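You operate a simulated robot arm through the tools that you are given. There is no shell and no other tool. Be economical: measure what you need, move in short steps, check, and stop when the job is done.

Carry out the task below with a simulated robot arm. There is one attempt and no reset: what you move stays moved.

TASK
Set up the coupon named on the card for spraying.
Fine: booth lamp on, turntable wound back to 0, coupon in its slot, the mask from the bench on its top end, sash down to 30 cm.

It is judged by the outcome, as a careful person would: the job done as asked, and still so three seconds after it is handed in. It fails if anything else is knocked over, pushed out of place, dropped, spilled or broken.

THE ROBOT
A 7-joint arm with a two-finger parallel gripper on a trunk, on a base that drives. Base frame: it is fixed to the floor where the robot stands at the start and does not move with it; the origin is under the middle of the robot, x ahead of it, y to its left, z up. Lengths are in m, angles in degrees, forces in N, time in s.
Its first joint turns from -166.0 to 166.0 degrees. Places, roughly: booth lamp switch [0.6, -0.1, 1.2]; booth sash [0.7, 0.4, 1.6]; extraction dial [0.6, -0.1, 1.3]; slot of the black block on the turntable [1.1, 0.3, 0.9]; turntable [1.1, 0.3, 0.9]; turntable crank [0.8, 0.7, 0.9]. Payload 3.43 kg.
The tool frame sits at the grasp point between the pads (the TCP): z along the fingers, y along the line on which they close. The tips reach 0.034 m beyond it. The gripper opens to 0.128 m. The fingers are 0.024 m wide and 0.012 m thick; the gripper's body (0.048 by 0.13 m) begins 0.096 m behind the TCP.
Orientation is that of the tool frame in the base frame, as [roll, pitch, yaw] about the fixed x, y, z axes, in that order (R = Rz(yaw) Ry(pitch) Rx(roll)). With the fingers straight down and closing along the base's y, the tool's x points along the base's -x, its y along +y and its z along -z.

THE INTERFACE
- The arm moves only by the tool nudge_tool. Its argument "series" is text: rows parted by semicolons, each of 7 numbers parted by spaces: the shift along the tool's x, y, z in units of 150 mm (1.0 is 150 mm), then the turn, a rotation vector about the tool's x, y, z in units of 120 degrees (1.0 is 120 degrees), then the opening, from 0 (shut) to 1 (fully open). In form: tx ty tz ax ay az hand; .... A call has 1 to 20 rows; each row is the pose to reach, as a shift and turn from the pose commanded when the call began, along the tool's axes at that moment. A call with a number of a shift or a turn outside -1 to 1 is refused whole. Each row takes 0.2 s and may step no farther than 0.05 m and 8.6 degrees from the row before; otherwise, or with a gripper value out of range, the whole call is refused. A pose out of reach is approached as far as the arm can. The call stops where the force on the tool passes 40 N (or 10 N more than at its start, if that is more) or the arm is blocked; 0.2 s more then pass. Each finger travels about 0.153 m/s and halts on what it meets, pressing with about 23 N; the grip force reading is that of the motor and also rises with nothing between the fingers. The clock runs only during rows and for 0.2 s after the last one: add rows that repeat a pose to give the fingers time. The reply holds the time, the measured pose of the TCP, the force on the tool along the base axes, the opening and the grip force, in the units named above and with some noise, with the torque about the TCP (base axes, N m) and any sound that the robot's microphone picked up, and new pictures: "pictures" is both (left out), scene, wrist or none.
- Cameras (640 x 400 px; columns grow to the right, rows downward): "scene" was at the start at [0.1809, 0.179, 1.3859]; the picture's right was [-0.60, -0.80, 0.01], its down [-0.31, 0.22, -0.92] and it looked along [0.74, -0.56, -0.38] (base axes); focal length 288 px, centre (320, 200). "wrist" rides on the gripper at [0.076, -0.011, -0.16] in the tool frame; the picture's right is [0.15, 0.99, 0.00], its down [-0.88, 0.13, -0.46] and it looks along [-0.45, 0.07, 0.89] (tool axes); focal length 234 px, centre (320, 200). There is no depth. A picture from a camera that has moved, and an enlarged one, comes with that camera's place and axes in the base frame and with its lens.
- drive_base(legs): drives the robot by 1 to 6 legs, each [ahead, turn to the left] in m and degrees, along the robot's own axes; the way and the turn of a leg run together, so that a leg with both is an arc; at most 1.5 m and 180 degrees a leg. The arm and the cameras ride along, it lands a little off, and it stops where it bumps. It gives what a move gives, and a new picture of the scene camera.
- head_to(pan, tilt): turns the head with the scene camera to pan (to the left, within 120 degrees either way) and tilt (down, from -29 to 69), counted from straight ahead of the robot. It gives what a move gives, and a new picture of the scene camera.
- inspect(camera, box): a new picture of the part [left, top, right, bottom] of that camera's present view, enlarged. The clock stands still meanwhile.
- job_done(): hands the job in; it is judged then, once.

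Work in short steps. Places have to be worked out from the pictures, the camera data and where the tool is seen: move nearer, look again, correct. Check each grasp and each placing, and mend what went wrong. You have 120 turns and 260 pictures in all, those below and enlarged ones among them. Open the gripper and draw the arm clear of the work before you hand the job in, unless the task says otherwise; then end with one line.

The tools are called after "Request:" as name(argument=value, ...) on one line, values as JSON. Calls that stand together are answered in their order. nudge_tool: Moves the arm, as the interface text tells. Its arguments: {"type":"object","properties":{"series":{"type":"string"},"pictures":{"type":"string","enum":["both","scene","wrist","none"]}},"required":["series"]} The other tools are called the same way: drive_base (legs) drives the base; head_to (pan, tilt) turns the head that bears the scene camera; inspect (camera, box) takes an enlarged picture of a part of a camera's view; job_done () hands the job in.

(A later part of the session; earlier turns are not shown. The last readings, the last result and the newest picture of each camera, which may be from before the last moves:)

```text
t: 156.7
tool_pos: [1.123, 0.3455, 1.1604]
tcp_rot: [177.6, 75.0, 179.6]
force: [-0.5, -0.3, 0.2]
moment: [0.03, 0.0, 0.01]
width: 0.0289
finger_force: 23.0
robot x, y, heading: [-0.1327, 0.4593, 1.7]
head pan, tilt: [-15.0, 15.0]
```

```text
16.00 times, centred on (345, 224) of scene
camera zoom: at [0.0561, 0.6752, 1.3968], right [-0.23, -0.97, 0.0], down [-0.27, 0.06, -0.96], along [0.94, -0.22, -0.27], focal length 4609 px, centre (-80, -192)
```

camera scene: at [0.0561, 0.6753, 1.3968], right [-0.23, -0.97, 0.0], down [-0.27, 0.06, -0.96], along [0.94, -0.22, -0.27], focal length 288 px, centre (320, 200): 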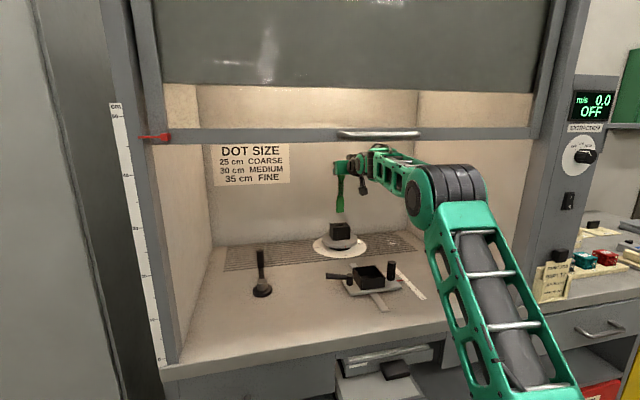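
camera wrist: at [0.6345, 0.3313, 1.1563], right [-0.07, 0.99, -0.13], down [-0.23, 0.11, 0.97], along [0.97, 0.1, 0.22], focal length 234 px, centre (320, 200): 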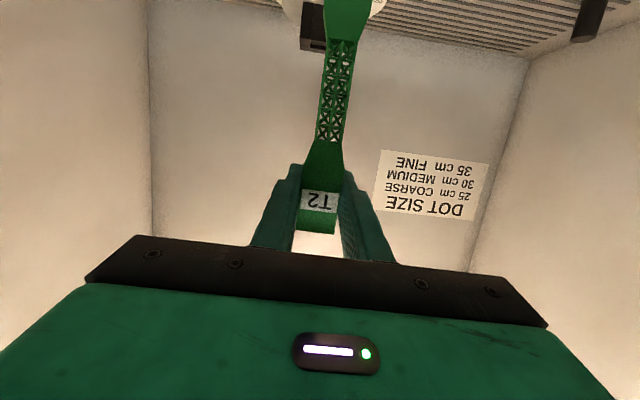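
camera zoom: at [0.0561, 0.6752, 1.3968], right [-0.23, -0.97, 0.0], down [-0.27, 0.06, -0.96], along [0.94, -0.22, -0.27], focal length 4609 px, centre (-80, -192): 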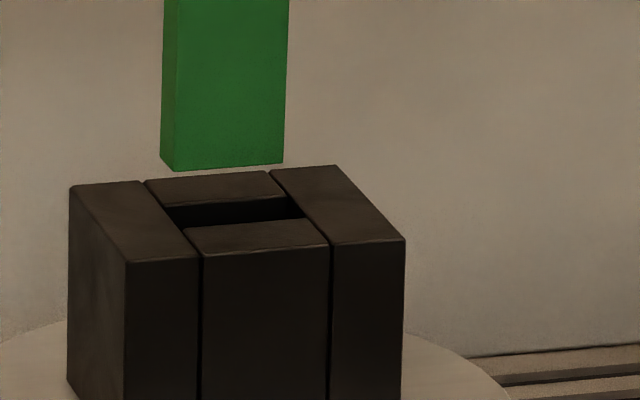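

Now the fit is clear: the slot is about 33×17 mm and the coupon's foot 29×12 mm, needing about 3 mm to the right and 2 mm back. I correct and lower 20 mm in small steps.

Request:
nudge_tool(series="0.003 -0.02 -0.013 0 0 0 0.1; 0.003 -0.02 -0.013 0 0 0 0.1; 0.029 -0.02 -0.006 0 0 0 0.1; 0.055 -0.02 0.001 0 0 0 0.1; 0.081 -0.02 0.008 0 0 0 0.1; 0.107 -0.02 0.015 0 0 0 0.1; 0.132 -0.02 0.022 0 0 0 0.1", pictures="none")

Request:
inspect(camera="scene", box=[325, 212, 365, 237])

```text
t: 158.3
tool_pos: [1.1203, 0.3417, 1.145]
tcp_rot: [177.7, 75.3, 179.8]
force: [-1.8, 0.9, 10.4]
moment: [-0.03, 0.26, 0.02]
width: 0.0293
finger_force: 23.2
robot x, y, heading: [-0.1344, 0.46, 1.7]
head pan, tilt: [-15.0, 15.0]
```

```text
16.00 times, centred on (345, 224) of scene
camera zoom: at [0.0554, 0.6753, 1.3969], right [-0.23, -0.97, 0.0], down [-0.26, 0.06, -0.96], along [0.94, -0.22, -0.27], focal length 4609 px, centre (-80, -192)
```

zoom: 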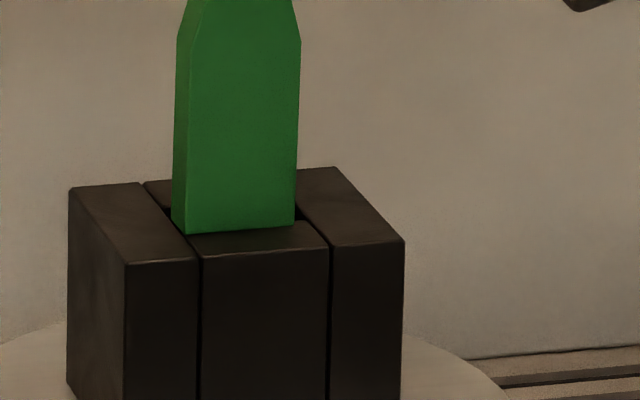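

It rests on the slot's front lip: about 5 mm too near and 2.5 mm left. I lift a little, shift and lower again.

Request:
nudge_tool(series="-0.0386 0 -0.0104 0 0 0 0.1; -0.047 -0.017 0.022 0 0 0 0.1; -0.047 -0.017 0.022 0 0 0 0.1; -0.028 -0.017 0.027 0 0 0 0.1; -0.0086 -0.017 0.032 0 0 0 0.1; 0.017 -0.017 0.039 0 0 0 0.1; 0.043 -0.017 0.046 0 0 0 0.1", pictures="none")

Request:
inspect(camera="scene", box=[325, 212, 365, 237])

```text
t: 159.9
tool_pos: [1.1255, 0.3394, 1.1316]
tcp_rot: [177.7, 75.0, 179.7]
force: [0.5, 0.8, -0.4]
moment: [0.01, -0.02, 0.0]
width: 0.029
finger_force: 23.3
robot x, y, heading: [-0.1363, 0.4569, 2.2]
head pan, tilt: [-15.0, 15.0]
```

```text
16.00 times, centred on (345, 224) of scene
camera zoom: at [0.0562, 0.6752, 1.3968], right [-0.23, -0.97, 0.0], down [-0.27, 0.06, -0.96], along [0.94, -0.22, -0.27], focal length 4609 px, centre (-80, -192)
```

zoom: 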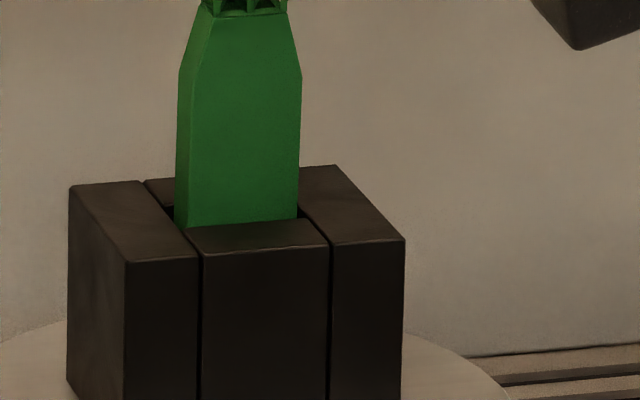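

It has entered the slot freely. I lower further until it seats.

Request:
nudge_tool(series="0.0193 0 0.0052 0 0 0 0.1; 0.0386 0 0.0104 0 0 0 0.1; 0.058 0 0.0156 0 0 0 0.1; 0.077 0 0.0208 0 0 0 0.1; 0.0965 0 0.026 0 0 0 0.1", pictures="none")

Request:
inspect(camera="scene", box=[315, 160, 375, 240])

```text
t: 161.1
tool_pos: [1.1253, 0.3379, 1.1185]
tcp_rot: [177.7, 75.0, 179.7]
force: [1.2, -0.3, -0.3]
moment: [-0.02, -0.12, -0.02]
width: 0.0292
finger_force: 22.6
robot x, y, heading: [-0.134, 0.4571, 1.6]
head pan, tilt: [-15.0, 15.0]
```

```text
5.00 times, centred on (345, 200) of scene
camera zoom: at [0.0562, 0.6752, 1.3968], right [-0.23, -0.97, 0.0], down [-0.27, 0.06, -0.96], along [0.94, -0.22, -0.27], focal length 1440 px, centre (195, 200)
```

zoom: 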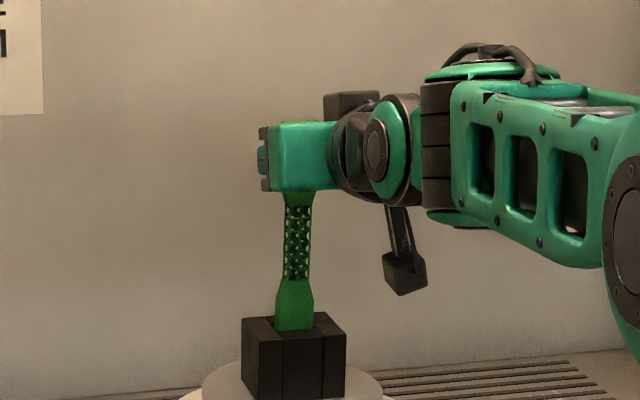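

Still free; I lower further in 2 mm steps.

Request:
nudge_tool(series="0.013 0 0.0035 0 0 0 0.1; 0.026 0 0.007 0 0 0 0.1; 0.039 0 0.0105 0 0 0 0.1; 0.052 0 0.014 0 0 0 0.1; 0.065 0 0.0175 0 0 0 0.1; 0.078 0 0.021 0 0 0 0.1", pictures="none")

```text
t: 162.5
tool_pos: [1.1256, 0.3391, 1.1059]
tcp_rot: [177.7, 74.9, 179.7]
force: [-0.1, 0.1, -1.3]
moment: [-0.01, -0.01, -0.01]
width: 0.0294
finger_force: 23.9
robot x, y, heading: [-0.1311, 0.4601, 2.1]
head pan, tilt: [-15.0, 15.0]
```

Request:
nudge_tool(series="0.013 0 0.0035 0 0 0 0.1; 0.026 0 0.007 0 0 0 0.1; 0.039 0 0.0105 0 0 0 0.1; 0.052 0 0.014 0 0 0 0.1; 0.065 0 0.0175 0 0 0 0.1; 0.078 0 0.021 0 0 0 0.1", pictures="none")

Request:
inspect(camera="scene", box=[315, 160, 375, 240])

```text
t: 163.9
tool_pos: [1.1259, 0.3394, 1.0934]
tcp_rot: [177.6, 75.0, 179.7]
force: [0.7, 0.2, -0.5]
moment: [0.02, -0.09, -0.01]
width: 0.0292
finger_force: 23.4
robot x, y, heading: [-0.1322, 0.4607, 1.9]
head pan, tilt: [-15.0, 15.0]
```

```text
5.00 times, centred on (345, 200) of scene
camera zoom: at [0.0562, 0.6752, 1.3968], right [-0.23, -0.97, 0.0], down [-0.27, 0.06, -0.96], along [0.94, -0.22, -0.27], focal length 1440 px, centre (195, 200)
```

zoom: 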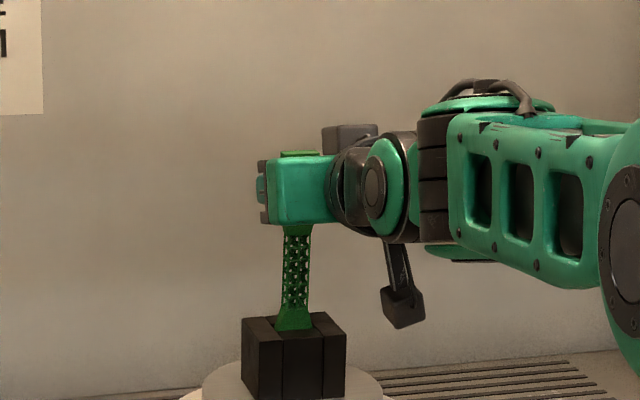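

Request:
nudge_tool(series="0.013 0 0.0035 0 0 0 0.1; 0.026 0 0.007 0 0 0 0.1; 0.039 0 0.0105 0 0 0 0.1; 0.052 0 0.014 0 0 0 0.1; 0.065 0 0.0175 0 0 0 0.1; 0.078 0 0.021 0 0 0 0.1", pictures="wrist")

Request:
inspect(camera="scene", box=[315, 160, 375, 240])

```text
t: 165.3
tool_pos: [1.1257, 0.3388, 1.0836]
tcp_rot: [177.8, 75.2, 179.7]
force: [0.0, 1.3, 19.0]
moment: [-0.02, -0.07, -0.01]
width: 0.029
finger_force: 23.3
robot x, y, heading: [-0.1335, 0.4551, 1.9]
head pan, tilt: [-15.0, 15.0]
camera wrist: at [0.9523, 0.3232, 1.051], right [-0.07, 0.99, -0.13], down [-0.22, 0.11, 0.97], along [0.97, 0.1, 0.21], focal length 234 px, centre (320, 200)
```

wrist: 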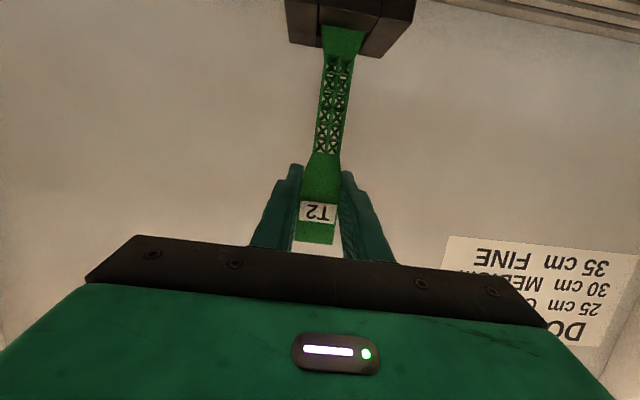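

```text
5.00 times, centred on (345, 200) of scene
camera zoom: at [0.0549, 0.6754, 1.397], right [-0.23, -0.97, 0.0], down [-0.26, 0.06, -0.96], along [0.94, -0.22, -0.27], focal length 1440 px, centre (195, 200)
```

zoom: 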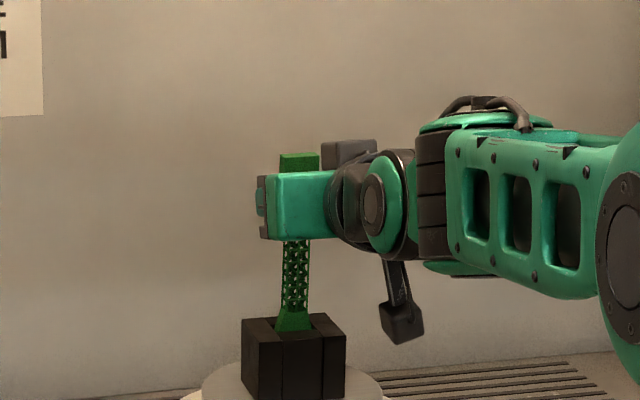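

It has seated (19 N upward). I open the fingers and withdraw straight back.

Request:
nudge_tool(series="-0.01 0 -0.003 0 0 0 0.1; -0.01 0 -0.003 0 0 0 0.3; -0.01 0 -0.003 0 0 0 0.45; -0.01 0 -0.003 0 0 0 0.45; 0.04 0 -0.2 0 0 0 0.45; 0.09 0 -0.4 0 0 0 0.45; 0.14 0 -0.6 0 0 0 0.45; 0.19 0 -0.8 0 0 0 0.45; 0.24 0 -0.97 0 0 0 0.45", pictures="wrist")

Request:
inspect(camera="scene", box=[310, 130, 390, 260])

```text
t: 167.3
tool_pos: [0.9756, 0.3335, 1.0841]
tcp_rot: [177.6, 74.9, 179.8]
force: [0.7, -0.8, 0.2]
moment: [-0.02, -0.03, -0.04]
width: 0.0575
finger_force: 0.0
robot x, y, heading: [-0.1352, 0.4594, 1.8]
head pan, tilt: [-15.0, 15.0]
camera wrist: at [0.8022, 0.3177, 1.0522], right [-0.07, 0.99, -0.13], down [-0.22, 0.11, 0.97], along [0.97, 0.1, 0.21], focal length 234 px, centre (320, 200)
```

wrist: 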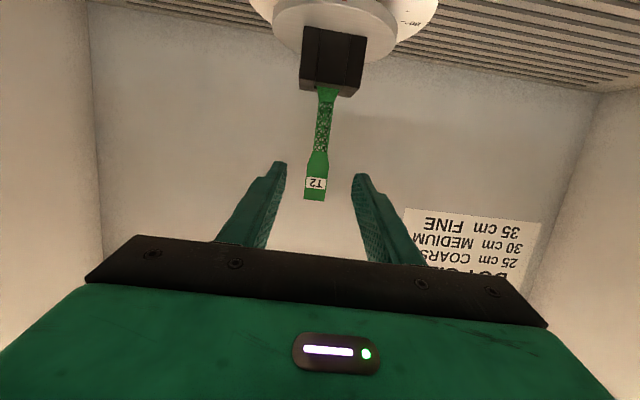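

```text
3.08 times, centred on (350, 195) of scene
camera zoom: at [0.0564, 0.6752, 1.3968], right [-0.23, -0.97, 0.0], down [-0.27, 0.06, -0.96], along [0.94, -0.22, -0.27], focal length 886 px, centre (228, 215)
```

zoom: 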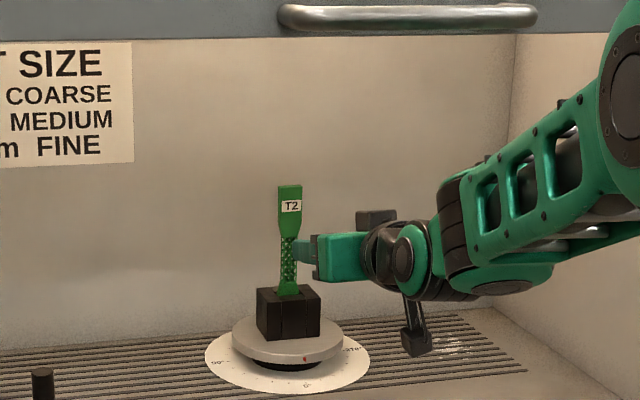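

T2 stands upright in the slot. I back the base out with the arm unchanged, then fold the arm.

Request:
drive_base(legs=[[-0.2, 0]])

Request:
nudge_tool(series="0.02 0 -0.2 0 0 0 0.45; 0.04 0 -0.4 0 0 0 0.45; 0.06 0 -0.6 0 0 0 0.45; 0.08 0 -0.8 0 0 0 0.45; 0.1 0 -1 0 0 0 0.45", pictures="none")

Request:
nudge_tool(series="0.02 0 -0.2 0 0 0 0.45; 0.04 0 -0.4 0 0 0 0.45; 0.06 0 -0.6 0 0 0 0.45; 0.08 0 -0.8 0 0 0 0.45; 0.1 0 -1 0 0 0 0.45", pictures="scene")

```text
t: 168.9
tool_pos: [0.7745, 0.3266, 1.0842]
tcp_rot: [177.7, 75.1, 179.8]
force: [0.7, 0.1, 0.5]
moment: [0.0, 0.03, -0.02]
width: 0.0577
finger_force: 0.0
robot x, y, heading: [-0.3329, 0.4562, 1.7]
head pan, tilt: [-15.0, 15.0]
camera scene: at [-0.1449, 0.6687, 1.3969], right [-0.23, -0.97, 0.0], down [-0.27, 0.06, -0.96], along [0.94, -0.22, -0.27], focal length 288 px, centre (320, 200)
```

scene: 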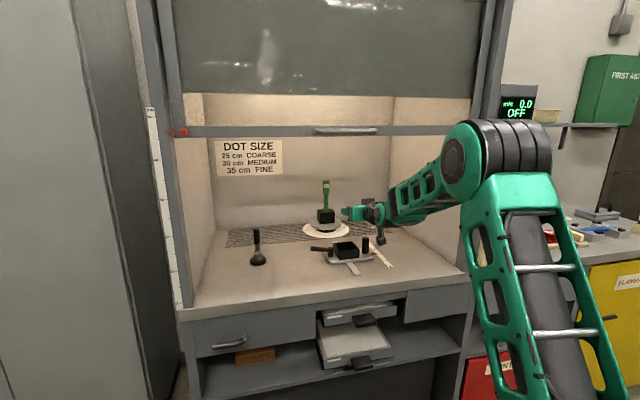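

```text
t: 170.1
tool_pos: [0.6119, 0.3218, 1.1195]
tcp_rot: [177.4, 75.6, 179.5]
force: [1.6, 0.2, 0.0]
moment: [-0.03, -0.02, 0.0]
width: 0.0576
finger_force: 0.1
robot x, y, heading: [-0.3349, 0.4559, 1.9]
head pan, tilt: [-15.0, 15.0]
```

```text
t: 171.3
tool_pos: [0.4628, 0.3172, 1.1415]
tcp_rot: [177.4, 75.7, 179.5]
force: [-0.1, -0.2, -1.0]
moment: [0.0, 0.02, -0.01]
width: 0.0574
finger_force: 0.1
robot x, y, heading: [-0.334, 0.4521, 1.6]
head pan, tilt: [-15.0, 15.0]
camera scene: at [-0.1445, 0.6687, 1.3968], right [-0.23, -0.97, 0.0], down [-0.27, 0.06, -0.96], along [0.94, -0.22, -0.27], focal length 288 px, centre (320, 200)
```

scene: 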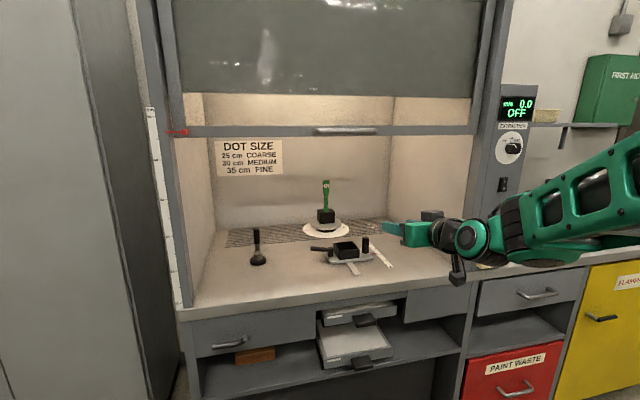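

I drive right to the mask.

Request:
drive_base(legs=[[0, -92], [0.92, 0], [0, 91], [0.2, 0]])

Request:
head_to(pan=-18, tilt=28)

Request:
inspect(camera="wrist", box=[160, 40, 480, 260])

```text
t: 186.2
tool_pos: [0.6536, -0.6243, 1.1429]
tcp_rot: [177.5, 75.7, 177.9]
force: [0.1, 0.0, -0.5]
moment: [-0.01, -0.03, -0.04]
width: 0.0576
finger_force: 0.0
robot x, y, heading: [-0.1388, -0.4765, 0.3]
head pan, tilt: [-15.0, 15.0]
camera scene: at [0.0556, -0.2672, 1.3969], right [-0.26, -0.97, 0.0], down [-0.26, 0.07, -0.96], along [0.93, -0.25, -0.27], focal length 288 px, centre (320, 200)
```

scene: 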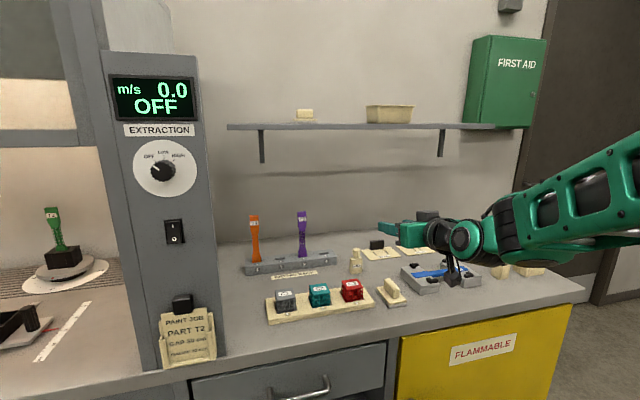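

```text
t: 186.9
tool_pos: [0.6378, -0.6243, 1.1532]
tcp_rot: [177.4, 76.6, 177.7]
force: [0.2, -0.9, 0.3]
moment: [0.0, -0.03, -0.01]
width: 0.0575
finger_force: 0.0
robot x, y, heading: [-0.1407, -0.476, 0.3]
head pan, tilt: [-18.0, 28.0]
camera scene: at [0.0521, -0.2713, 1.3759], right [-0.31, -0.95, 0.0], down [-0.46, 0.14, -0.88], along [0.83, -0.27, -0.48], focal length 288 px, centre (320, 200)
```

scene: 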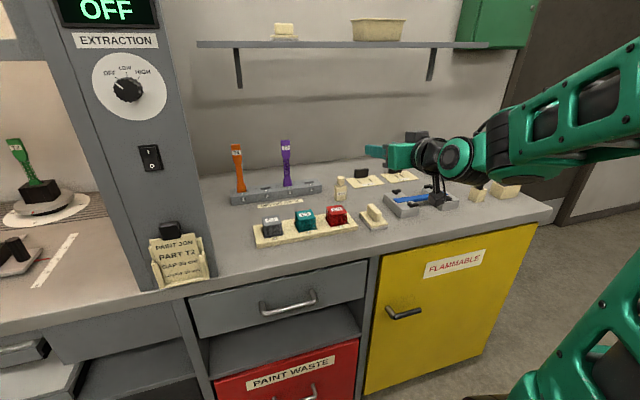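

```text
1.82 times, centred on (320, 150) of wrist
camera zoom: at [0.4661, -0.6364, 1.1161], right [-0.04, 0.99, -0.13], down [-0.24, 0.12, 0.96], along [0.97, 0.07, 0.23], focal length 426 px, centre (320, 291)
```

zoom: 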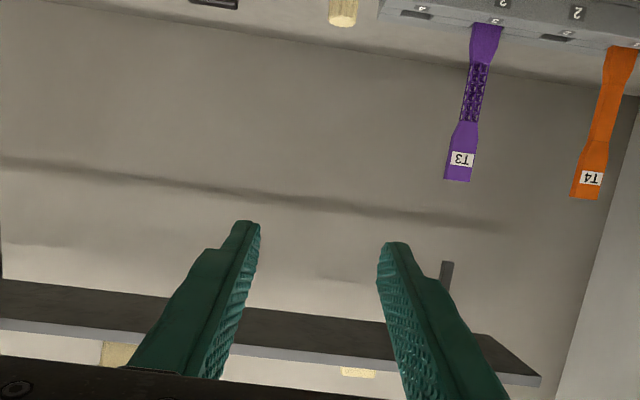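

Request:
inspect(camera="scene", box=[310, 160, 390, 220])

Request:
inspect(camera="wrist", box=[240, 0, 400, 100])

```text
6.67 times, centred on (350, 190) of scene
camera zoom: at [0.0521, -0.2713, 1.3759], right [-0.31, -0.95, 0.0], down [-0.46, 0.14, -0.88], along [0.83, -0.27, -0.48], focal length 1921 px, centre (120, 267)
```

zoom: 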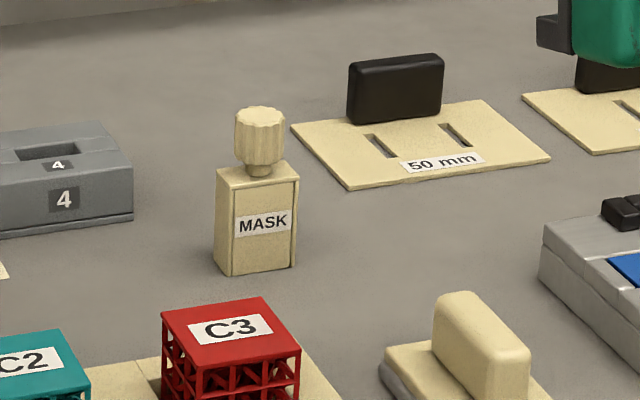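

```text
4.00 times, centred on (320, 50) of wrist
camera zoom: at [0.4661, -0.6364, 1.1161], right [-0.04, 0.99, -0.13], down [-0.24, 0.12, 0.96], along [0.97, 0.07, 0.23], focal length 937 px, centre (320, 800)
```

zoom: 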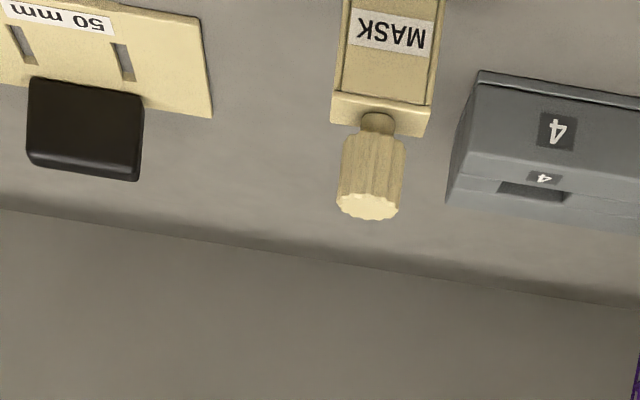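

The mask stands at [0.89, -0.62] (box about 40 mm wide, z 0.879–0.94, round knob on top to 0.970). To grip its box low without the wrist camera hitting the table, I roll the gripper 180° so the camera rides above.

Request:
nudge_tool(series="0 0 0 0 0 0.0667 0.5; 0 0 0 0 0 0.1333 0.5; 0 0 0 0 0 0.2 0.5; 0 0 0 0 0 0.2667 0.5; 0 0 0 0 0 0.3333 0.5; 0 0 0 0 0 0.4 0.5; 0 0 0 0 0 0.4667 0.5; 0 0 0 0 0 0.5333 0.5; 0 0 0 0 0 0.6 0.5; 0 0 0 0 0 0.6667 0.5; 0 0 0 0 0 0.7333 0.5; 0 0 0 0 0 0.8 0.5", pictures="scene")

```text
t: 189.5
tool_pos: [0.6383, -0.6252, 1.1515]
tcp_rot: [103.5, -6.6, 89.0]
force: [0.5, 0.1, -0.1]
moment: [0.01, -0.03, 0.0]
width: 0.0643
finger_force: 0.0
robot x, y, heading: [-0.142, -0.475, 0.2]
head pan, tilt: [-18.0, 28.0]
camera scene: at [0.0521, -0.2713, 1.3759], right [-0.31, -0.95, 0.0], down [-0.46, 0.14, -0.88], along [0.83, -0.27, -0.48], focal length 288 px, centre (320, 200)
```

scene: 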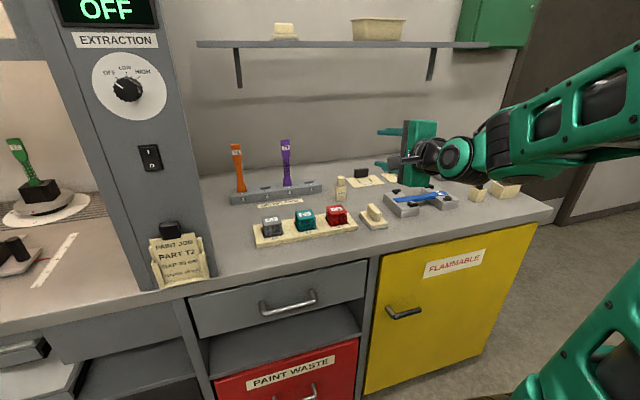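

The roll works; I complete the remaining 84°.

Request:
nudge_tool(series="0 0 0 0 0 0.0667 0.5; 0 0 0 0 0 0.1333 0.5; 0 0 0 0 0 0.2 0.5; 0 0 0 0 0 0.2667 0.5; 0 0 0 0 0 0.3333 0.5; 0 0 0 0 0 0.4 0.5; 0 0 0 0 0 0.4667 0.5; 0 0 0 0 0 0.5333 0.5; 0 0 0 0 0 0.6 0.5; 0 0 0 0 0 0.6667 0.5; 0 0 0 0 0 0.7 0.5", pictures="both")

```text
t: 191.9
tool_pos: [0.6378, -0.6265, 1.1519]
tcp_rot: [-176.8, -76.5, -2.8]
force: [0.2, 0.1, -1.0]
moment: [0.01, -0.01, 0.02]
width: 0.064
finger_force: 0.1
robot x, y, heading: [-0.1383, -0.4772, 0.1]
head pan, tilt: [-18.0, 28.0]
camera scene: at [0.0521, -0.2713, 1.3759], right [-0.31, -0.95, 0.0], down [-0.46, 0.14, -0.88], along [0.83, -0.27, -0.48], focal length 288 px, centre (320, 200)
camera wrist: at [0.501, -0.6154, 1.2633], right [0.04, -0.99, 0.13], down [-0.65, -0.12, -0.75], along [0.76, -0.05, -0.65], focal length 234 px, centre (320, 200)
```

scene: 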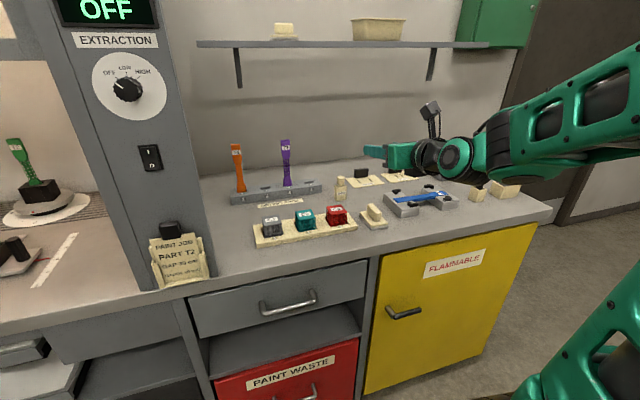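
wrist: 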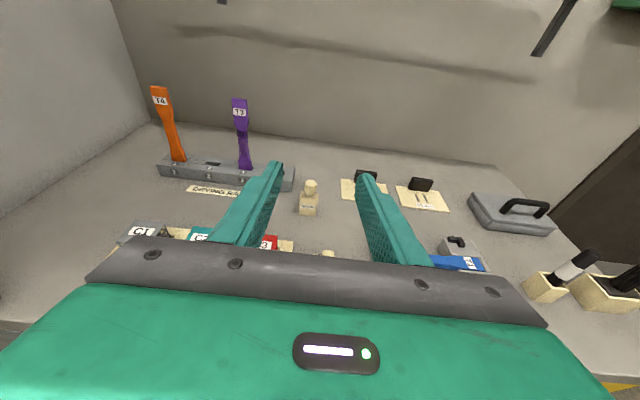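

The camera is now upright above the gripper. I enlarge the mask to locate it and judge its orientation.

Request:
inspect(camera="wrist", box=[260, 160, 370, 230])

```text
5.71 times, centred on (315, 195) of wrist
camera zoom: at [0.501, -0.6154, 1.2633], right [0.04, -0.99, 0.13], down [-0.65, -0.12, -0.75], along [0.76, -0.05, -0.65], focal length 1338 px, centre (349, 229)
```

zoom: 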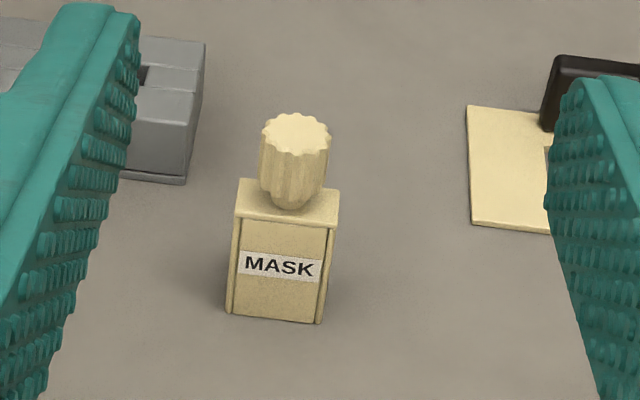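

Mask box spans x 0.888–0.910 and the knob axis is at about [0.896, -0.618]. I will grip the knob at z ≈ 0.957, keeping the gripper above the cages; first descent half-way.

Request:
nudge_tool(series="-0.1 -0.01 0.15 0 0 0 0.5; -0.2 -0.02 0.3 0 0 0 0.5; -0.3 -0.03 0.45 0 0 0 0.5; -0.38 -0.04 0.6 0 0 0 0.5; -0.45 -0.05 0.7 0 0 0 0.5; -0.45 -0.05 0.7 0 0 0 0.5", pictures="both")

Request:
inspect(camera="scene", box=[310, 130, 470, 250])

```text
t: 193.3
tool_pos: [0.7257, -0.6164, 1.0613]
tcp_rot: [-177.3, -76.6, -2.3]
force: [0.1, -0.8, 0.4]
moment: [-0.02, -0.01, -0.01]
width: 0.0642
finger_force: 0.2
robot x, y, heading: [-0.1452, -0.4781, 0.3]
head pan, tilt: [-18.0, 28.0]
camera scene: at [0.0521, -0.2713, 1.3759], right [-0.31, -0.95, 0.0], down [-0.46, 0.14, -0.88], along [0.83, -0.27, -0.48], focal length 288 px, centre (320, 200)
camera wrist: at [0.5877, -0.6064, 1.1728], right [0.04, -0.99, 0.13], down [-0.65, -0.13, -0.75], along [0.76, -0.06, -0.65], focal length 234 px, centre (320, 200)
```

scene: 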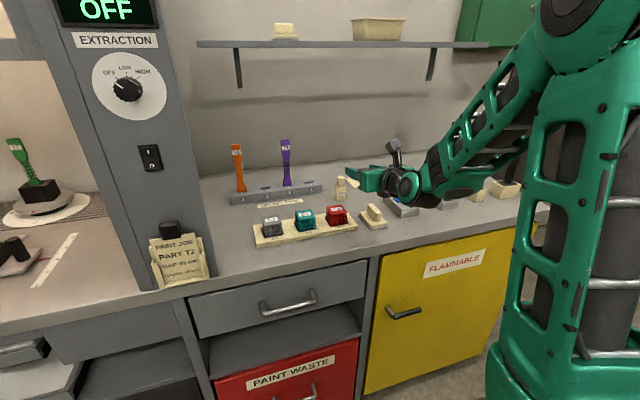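
wrist: 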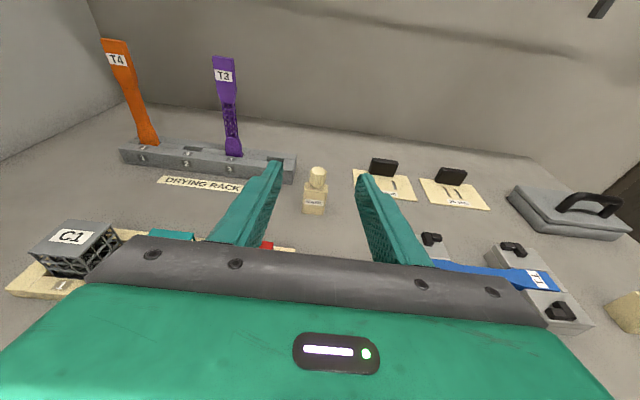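

```text
3.33 times, centred on (390, 190) of scene
camera zoom: at [0.0521, -0.2713, 1.3759], right [-0.31, -0.95, 0.0], down [-0.46, 0.14, -0.88], along [0.83, -0.27, -0.48], focal length 960 px, centre (87, 233)
```

zoom: 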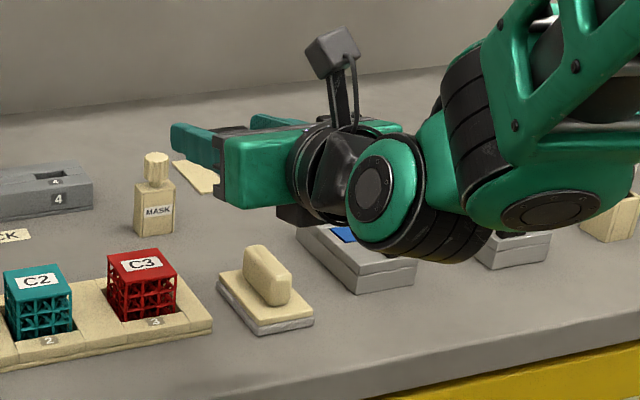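

Request:
nudge_tool(series="-0.1 0.005 0.18 0 0 0 0.5; -0.2 0.01 0.36 0 0 0 0.5; -0.32 0.015 0.56 0 0 0 0.5; -0.43 0.02 0.75 0 0 0 0.5; -0.43 0.02 0.75 0 0 0 0.5", pictures="wrist")

Request:
inspect(camera="scene", box=[310, 150, 430, 240])

```text
t: 194.5
tool_pos: [0.821, -0.6182, 0.9728]
tcp_rot: [-177.3, -76.6, -2.3]
force: [-0.6, -0.6, -0.2]
moment: [0.0, 0.03, 0.0]
width: 0.0641
finger_force: 0.0
robot x, y, heading: [-0.1409, -0.4743, -0.0]
head pan, tilt: [-18.0, 28.0]
camera wrist: at [0.6827, -0.6085, 1.0838], right [0.04, -0.99, 0.13], down [-0.65, -0.13, -0.75], along [0.76, -0.06, -0.65], focal length 234 px, centre (320, 200)
```

wrist: 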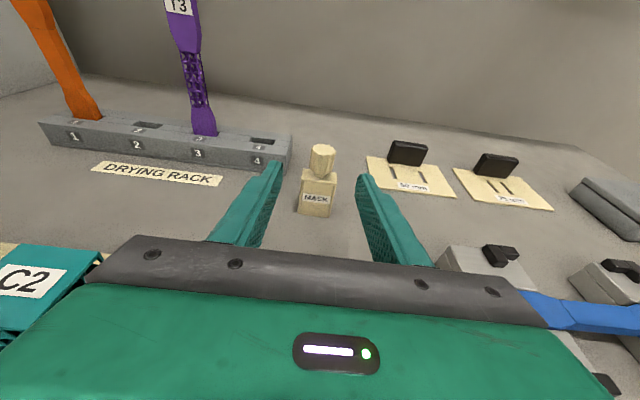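

```text
4.44 times, centred on (370, 195) of scene
camera zoom: at [0.0521, -0.2713, 1.3759], right [-0.31, -0.95, 0.0], down [-0.46, 0.14, -0.88], along [0.83, -0.27, -0.48], focal length 1280 px, centre (98, 222)
```

zoom: 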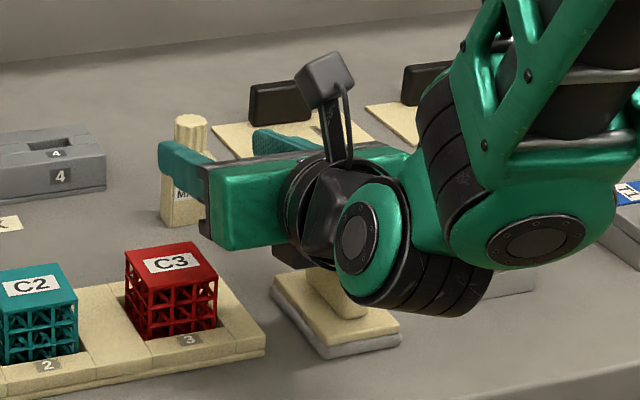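

The gripper's underside is near the eraser block, but by my estimate it clears by about 1 cm. I advance carefully at z ≈ 0.961 to straddle the knob.

Request:
nudge_tool(series="0.03 0 0.13 0 0 0 0.5; 0.06 0 0.26 0 0 0 0.5; 0.07 0.005 0.39 0 0 0 0.5; 0.05 0.005 0.48 0 0 0 0.5; 0.04 0.005 0.517 0 0 0 0.5; 0.04 0.005 0.517 0 0 0 0.5", pictures="wrist")

Request:
inspect(camera="scene", box=[310, 150, 430, 240])

Request:
inspect(camera="wrist", box=[250, 110, 390, 240])

```text
t: 195.9
tool_pos: [0.8969, -0.6194, 0.9616]
tcp_rot: [-177.4, -76.4, -2.3]
force: [1.3, 0.4, -0.7]
moment: [0.0, 0.02, -0.02]
width: 0.0641
finger_force: 0.1
robot x, y, heading: [-0.1381, -0.4819, 0.4]
head pan, tilt: [-18.0, 28.0]
camera wrist: at [0.759, -0.6083, 1.0722], right [0.04, -0.99, 0.13], down [-0.65, -0.13, -0.75], along [0.76, -0.06, -0.65], focal length 234 px, centre (320, 200)
```

wrist: 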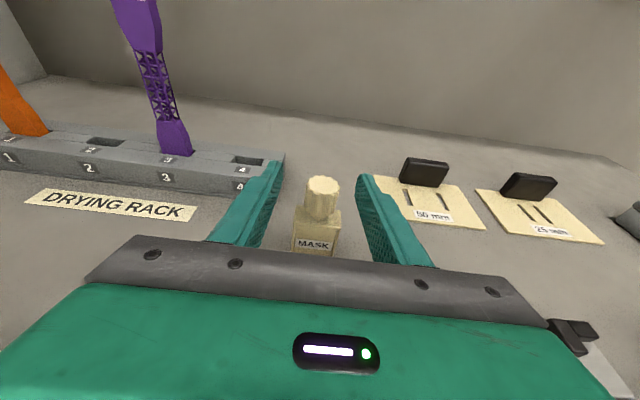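

```text
4.44 times, centred on (370, 195) of scene
camera zoom: at [0.0522, -0.2713, 1.3759], right [-0.31, -0.95, 0.0], down [-0.46, 0.14, -0.88], along [0.83, -0.27, -0.48], focal length 1280 px, centre (98, 222)
```

zoom: 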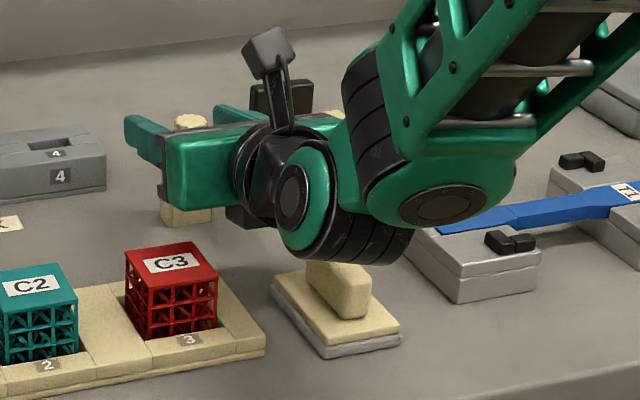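

```text
3.08 times, centred on (320, 175) of wrist
camera zoom: at [0.759, -0.6083, 1.0722], right [0.04, -0.99, 0.13], down [-0.65, -0.13, -0.75], along [0.76, -0.06, -0.65], focal length 720 px, centre (320, 277)
```

zoom: 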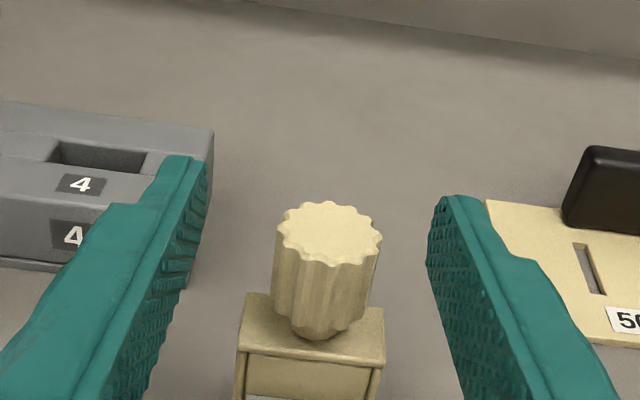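

The knob is centred between the pads. I close.

Request:
nudge_tool(series="0 0 0 0 0 0 0.3; 0 0 0 0 0 0 0.15; 0 0 0 0 0 0 0.05; 0 0 0 0 0 0 0.05; 0 0 0 0 0 0 0.05", pictures="none")

Request:
inspect(camera="wrist", box=[250, 110, 390, 240])

```text
t: 197.1
tool_pos: [0.896, -0.6184, 0.962]
tcp_rot: [-177.3, -76.6, -2.2]
force: [0.1, 0.3, -0.6]
moment: [-0.01, -0.01, 0.02]
width: 0.023
finger_force: 23.5
robot x, y, heading: [-0.1385, -0.4791, 0.4]
head pan, tilt: [-18.0, 28.0]
```

```text
3.08 times, centred on (320, 175) of wrist
camera zoom: at [0.7589, -0.6084, 1.0723], right [0.04, -0.99, 0.13], down [-0.65, -0.13, -0.75], along [0.76, -0.06, -0.65], focal length 720 px, centre (320, 277)
```

zoom: 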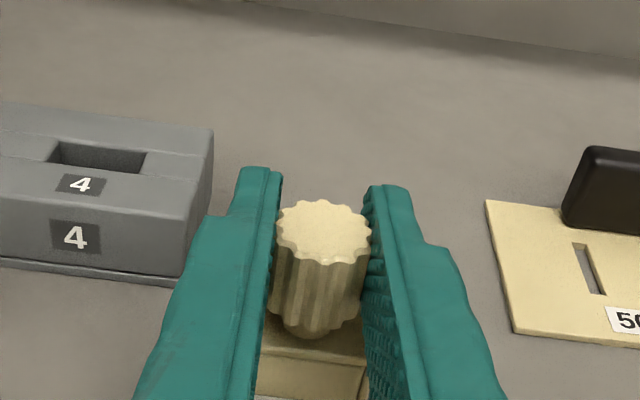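

The knob is held at 23 mm. I lift straight up and draw back.

Request:
nudge_tool(series="0.06 0 -0.015 0 0 0 0.05; 0.15 0 -0.036 0 0 0 0.05; 0.3 0 -0.07 0 0 0 0.05; 0.45 0 -0.108 0 0 0 0.05; 0.648 0 -0.155 0 0 0 0.05; 0.8 0 -0.25 0 0 0 0.05; 0.85 0 -0.45 0 0 0 0.05; 0.85 0 -0.7 0 0 0 0.05; 0.85 0 -0.95 0 0 0 0.05", pictures="both")

Request:
inspect(camera="scene", box=[310, 110, 470, 250])

```text
t: 199.1
tool_pos: [0.7872, -0.6196, 1.1171]
tcp_rot: [-177.3, -76.5, -2.3]
force: [0.5, -0.1, -1.0]
moment: [-0.01, -0.05, -0.04]
width: 0.0229
finger_force: 23.2
robot x, y, heading: [-0.1401, -0.4775, 0.5]
head pan, tilt: [-18.0, 28.0]
camera scene: at [0.0528, -0.2715, 1.3758], right [-0.31, -0.95, 0.0], down [-0.46, 0.14, -0.88], along [0.83, -0.27, -0.48], focal length 288 px, centre (320, 200)
camera wrist: at [0.6499, -0.6102, 1.2285], right [0.04, -0.99, 0.13], down [-0.65, -0.13, -0.75], along [0.76, -0.06, -0.65], focal length 234 px, centre (320, 200)
```

scene: 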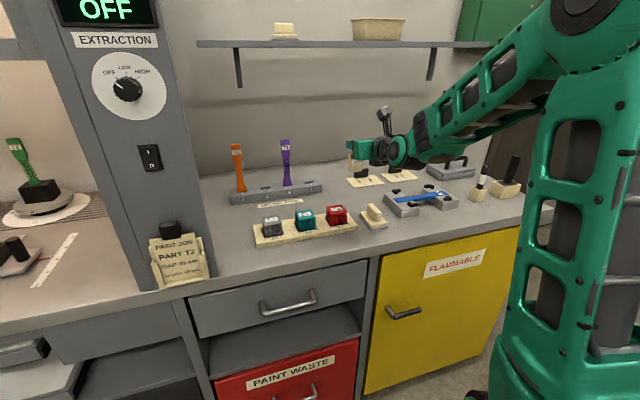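
wrist: 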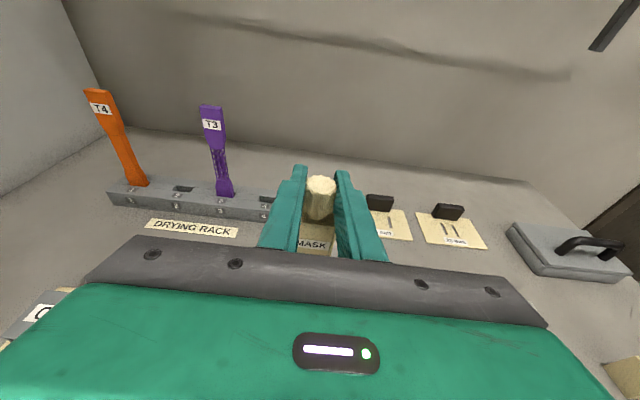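

```text
2.86 times, centred on (390, 180) of scene
camera zoom: at [0.0528, -0.2715, 1.3758], right [-0.31, -0.95, 0.0], down [-0.46, 0.14, -0.88], along [0.83, -0.27, -0.48], focal length 823 px, centre (120, 257)
```

zoom: 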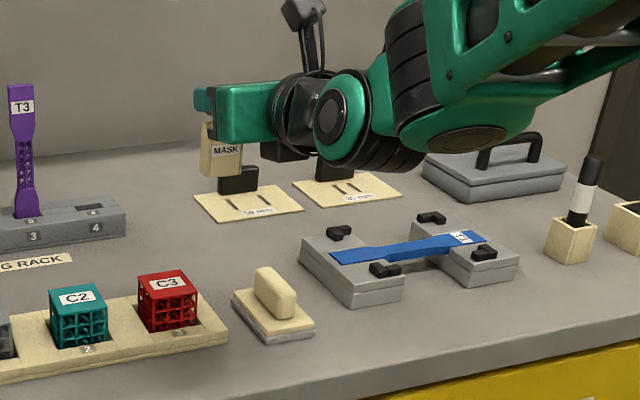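

The mask hangs upright (bottom 0.083 m below the TCP). I draw back further and drive back to the booth.

Request:
nudge_tool(series="-0.02 0 -0.2 0 0 0 0.05; -0.04 0 -0.4 0 0 0 0.05; -0.06 0 -0.6 0 0 0 0.05; -0.08 0 -0.8 0 0 0 0.05; -0.1 0 -0.98 0 0 0 0.05", pictures="none")

Request:
drive_base(legs=[[-0.2, 0], [0, 89.5], [0.94, 0], [0, -90], [0.12, 0]])

```text
t: 200.3
tool_pos: [0.6406, -0.6218, 1.1372]
tcp_rot: [-177.3, -76.6, -2.2]
force: [-0.4, -0.3, -1.6]
moment: [0.01, 0.01, -0.01]
width: 0.0228
finger_force: 22.6
robot x, y, heading: [-0.1409, -0.4793, 0.4]
head pan, tilt: [-18.0, 28.0]
```

```text
t: 215.9
tool_pos: [0.5779, 0.3122, 1.1372]
tcp_rot: [-177.3, -76.4, -2.3]
force: [0.4, 0.0, -0.5]
moment: [0.0, 0.0, 0.05]
width: 0.023
finger_force: 22.5
robot x, y, heading: [-0.2037, 0.4673, 0.3]
head pan, tilt: [-18.0, 28.0]
camera scene: at [-0.0123, 0.6769, 1.3759], right [-0.3, -0.95, 0.0], down [-0.46, 0.14, -0.88], along [0.83, -0.27, -0.48], focal length 288 px, centre (320, 200)
```

scene: 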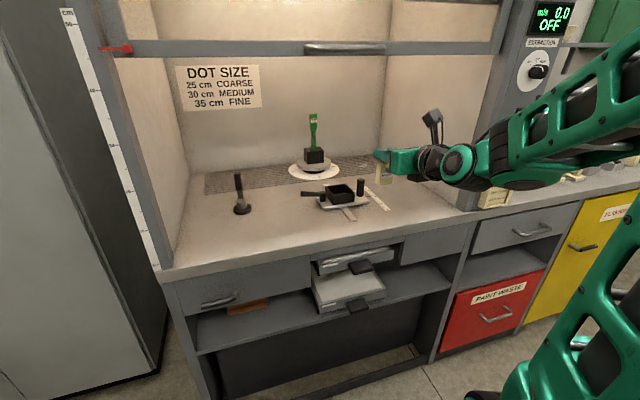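

Mask still held. I extend into the booth under the sash at z ≈ 1.15.

Request:
nudge_tool(series="0.07 -0.04 0.2 0 0 0 0.05; 0.14 -0.08 0.4 0 0 0 0.05; 0.2 -0.1 0.6 0 0 0 0.05; 0.26 -0.12 0.8 0 0 0 0.05; 0.31 -0.14 0.96 0 0 0 0.05", pictures="none")

Request:
head_to(pan=-10, tilt=15)

Request:
nudge_tool(series="0.05 0 0.2 0 0 0 0.05; 0.1 0 0.4 0 0 0 0.05; 0.14 0 0.6 0 0 0 0.05; 0.19 0 0.8 0 0 0 0.05; 0.23 0 0.97 0 0 0 0.05", pictures="both")

```text
t: 217.1
tool_pos: [0.7127, 0.3342, 1.162]
tcp_rot: [-177.3, -77.3, -2.4]
force: [-0.3, -0.3, -0.4]
moment: [0.0, 0.02, -0.02]
width: 0.0229
finger_force: 23.0
robot x, y, heading: [-0.2075, 0.4693, 0.4]
head pan, tilt: [-18.0, 28.0]
```

```text
t: 217.9
tool_pos: [0.7139, 0.3345, 1.1616]
tcp_rot: [-177.2, -77.3, -2.4]
force: [-0.4, 1.7, 0.0]
moment: [0.0, 0.02, -0.02]
width: 0.0228
finger_force: 22.8
robot x, y, heading: [-0.2045, 0.472, 0.4]
head pan, tilt: [-10.0, 15.0]
camera scene: at [-0.0064, 0.6888, 1.3968], right [-0.17, -0.99, 0.0], down [-0.27, 0.04, -0.96], along [0.95, -0.16, -0.27], focal length 288 px, centre (320, 200)
```

scene: 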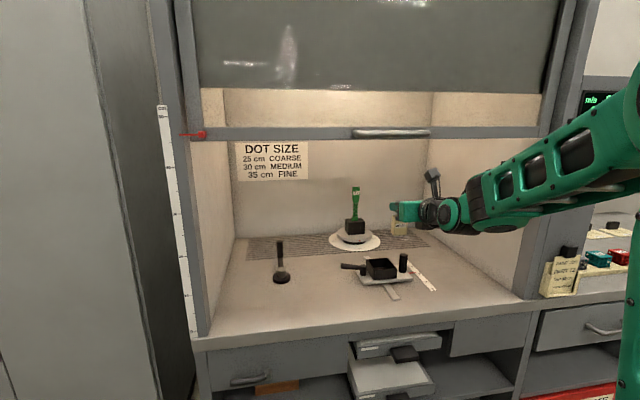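

```text
t: 219.1
tool_pos: [0.865, 0.3355, 1.1634]
tcp_rot: [-177.2, -77.3, -2.4]
force: [-0.7, 0.0, 0.2]
moment: [-0.01, 0.06, -0.01]
width: 0.0232
finger_force: 22.8
robot x, y, heading: [-0.2055, 0.4694, 0.3]
head pan, tilt: [-10.0, 15.0]
camera scene: at [-0.0068, 0.6889, 1.3969], right [-0.17, -0.99, 0.0], down [-0.27, 0.04, -0.96], along [0.95, -0.16, -0.27], focal length 288 px, centre (320, 200)
camera wrist: at [0.7249, 0.3454, 1.2724], right [0.04, -0.99, 0.13], down [-0.64, -0.13, -0.76], along [0.77, -0.05, -0.64], focal length 234 px, centre (320, 200)
```

scene: 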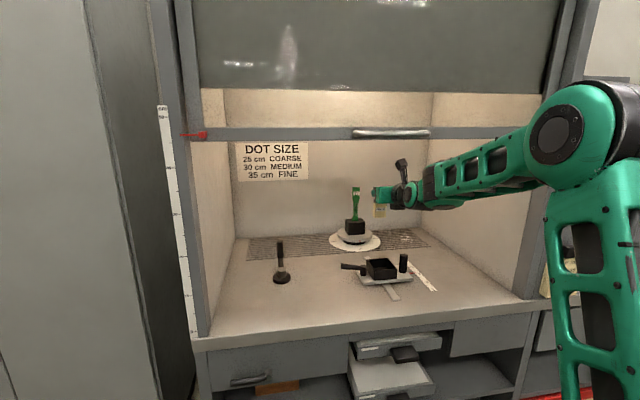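
wrist: 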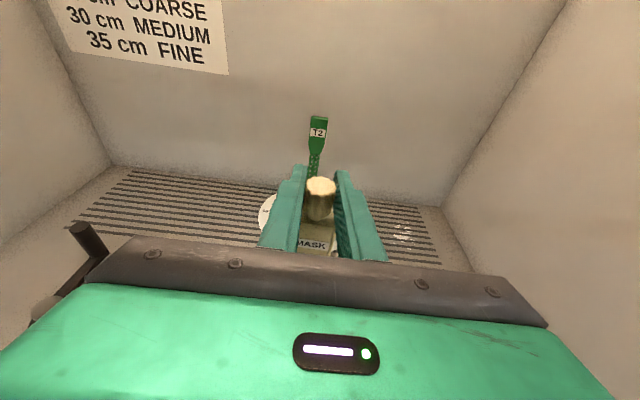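

All clear and centred on the coupon. I drive 0.07 m ahead, then extend to x ≈ 1.03 and raise the mask above the coupon's top.

Request:
drive_base(legs=[[0.07, 0]])

Request:
nudge_tool(series="0.05 0 0.2 0 0.003 0 0.05; 0.1 0 0.4 0 0.006 0 0.05; 0.15 0 0.6 0 0.006 0 0.05; 0.25 0 0.6 0 0.006 0 0.05; 0.36 0 0.58 0 0.006 0 0.05; 0.48 0 0.55 0 0.006 0 0.05; 0.48 0 0.55 0 0.006 0 0.05", pictures="both")

```text
t: 220.1
tool_pos: [0.9343, 0.3348, 1.1634]
tcp_rot: [-177.3, -77.3, -2.3]
force: [-0.3, 0.4, 0.1]
moment: [0.04, -0.02, 0.02]
width: 0.0228
finger_force: 22.9
robot x, y, heading: [-0.1308, 0.4716, 0.1]
head pan, tilt: [-10.0, 15.0]
camera scene: at [0.0636, 0.6893, 1.3968], right [-0.17, -0.99, 0.0], down [-0.27, 0.04, -0.96], along [0.95, -0.16, -0.27], focal length 288 px, centre (320, 200)
```

scene: 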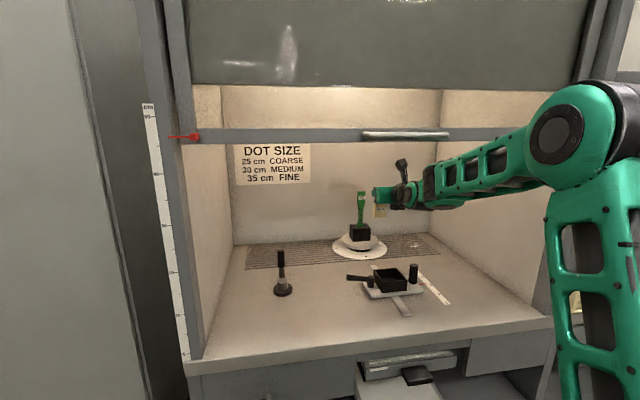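

```text
t: 221.7
tool_pos: [1.016, 0.3355, 1.2298]
tcp_rot: [-177.0, -78.7, -2.6]
force: [0.1, -0.5, -0.6]
moment: [0.01, 0.01, -0.01]
width: 0.0228
finger_force: 23.3
robot x, y, heading: [-0.1304, 0.4725, 0.5]
head pan, tilt: [-10.0, 15.0]
camera scene: at [0.0637, 0.6893, 1.3968], right [-0.17, -0.99, 0.0], down [-0.27, 0.04, -0.96], along [0.95, -0.16, -0.27], focal length 288 px, centre (320, 200)
camera wrist: at [0.8731, 0.345, 1.3353], right [0.04, -0.99, 0.13], down [-0.62, -0.13, -0.78], along [0.79, -0.06, -0.62], focal length 234 px, centre (320, 200)
```

scene: 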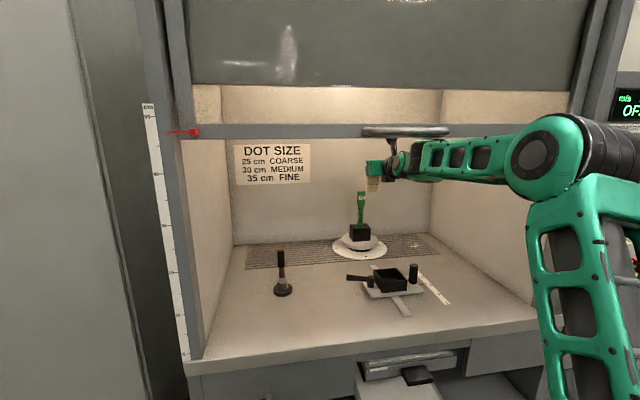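
wrist: 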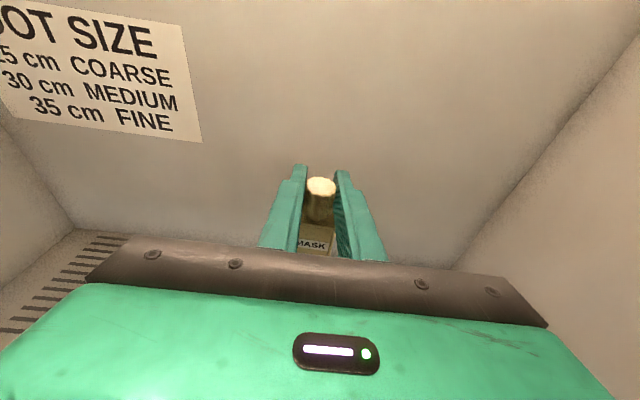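

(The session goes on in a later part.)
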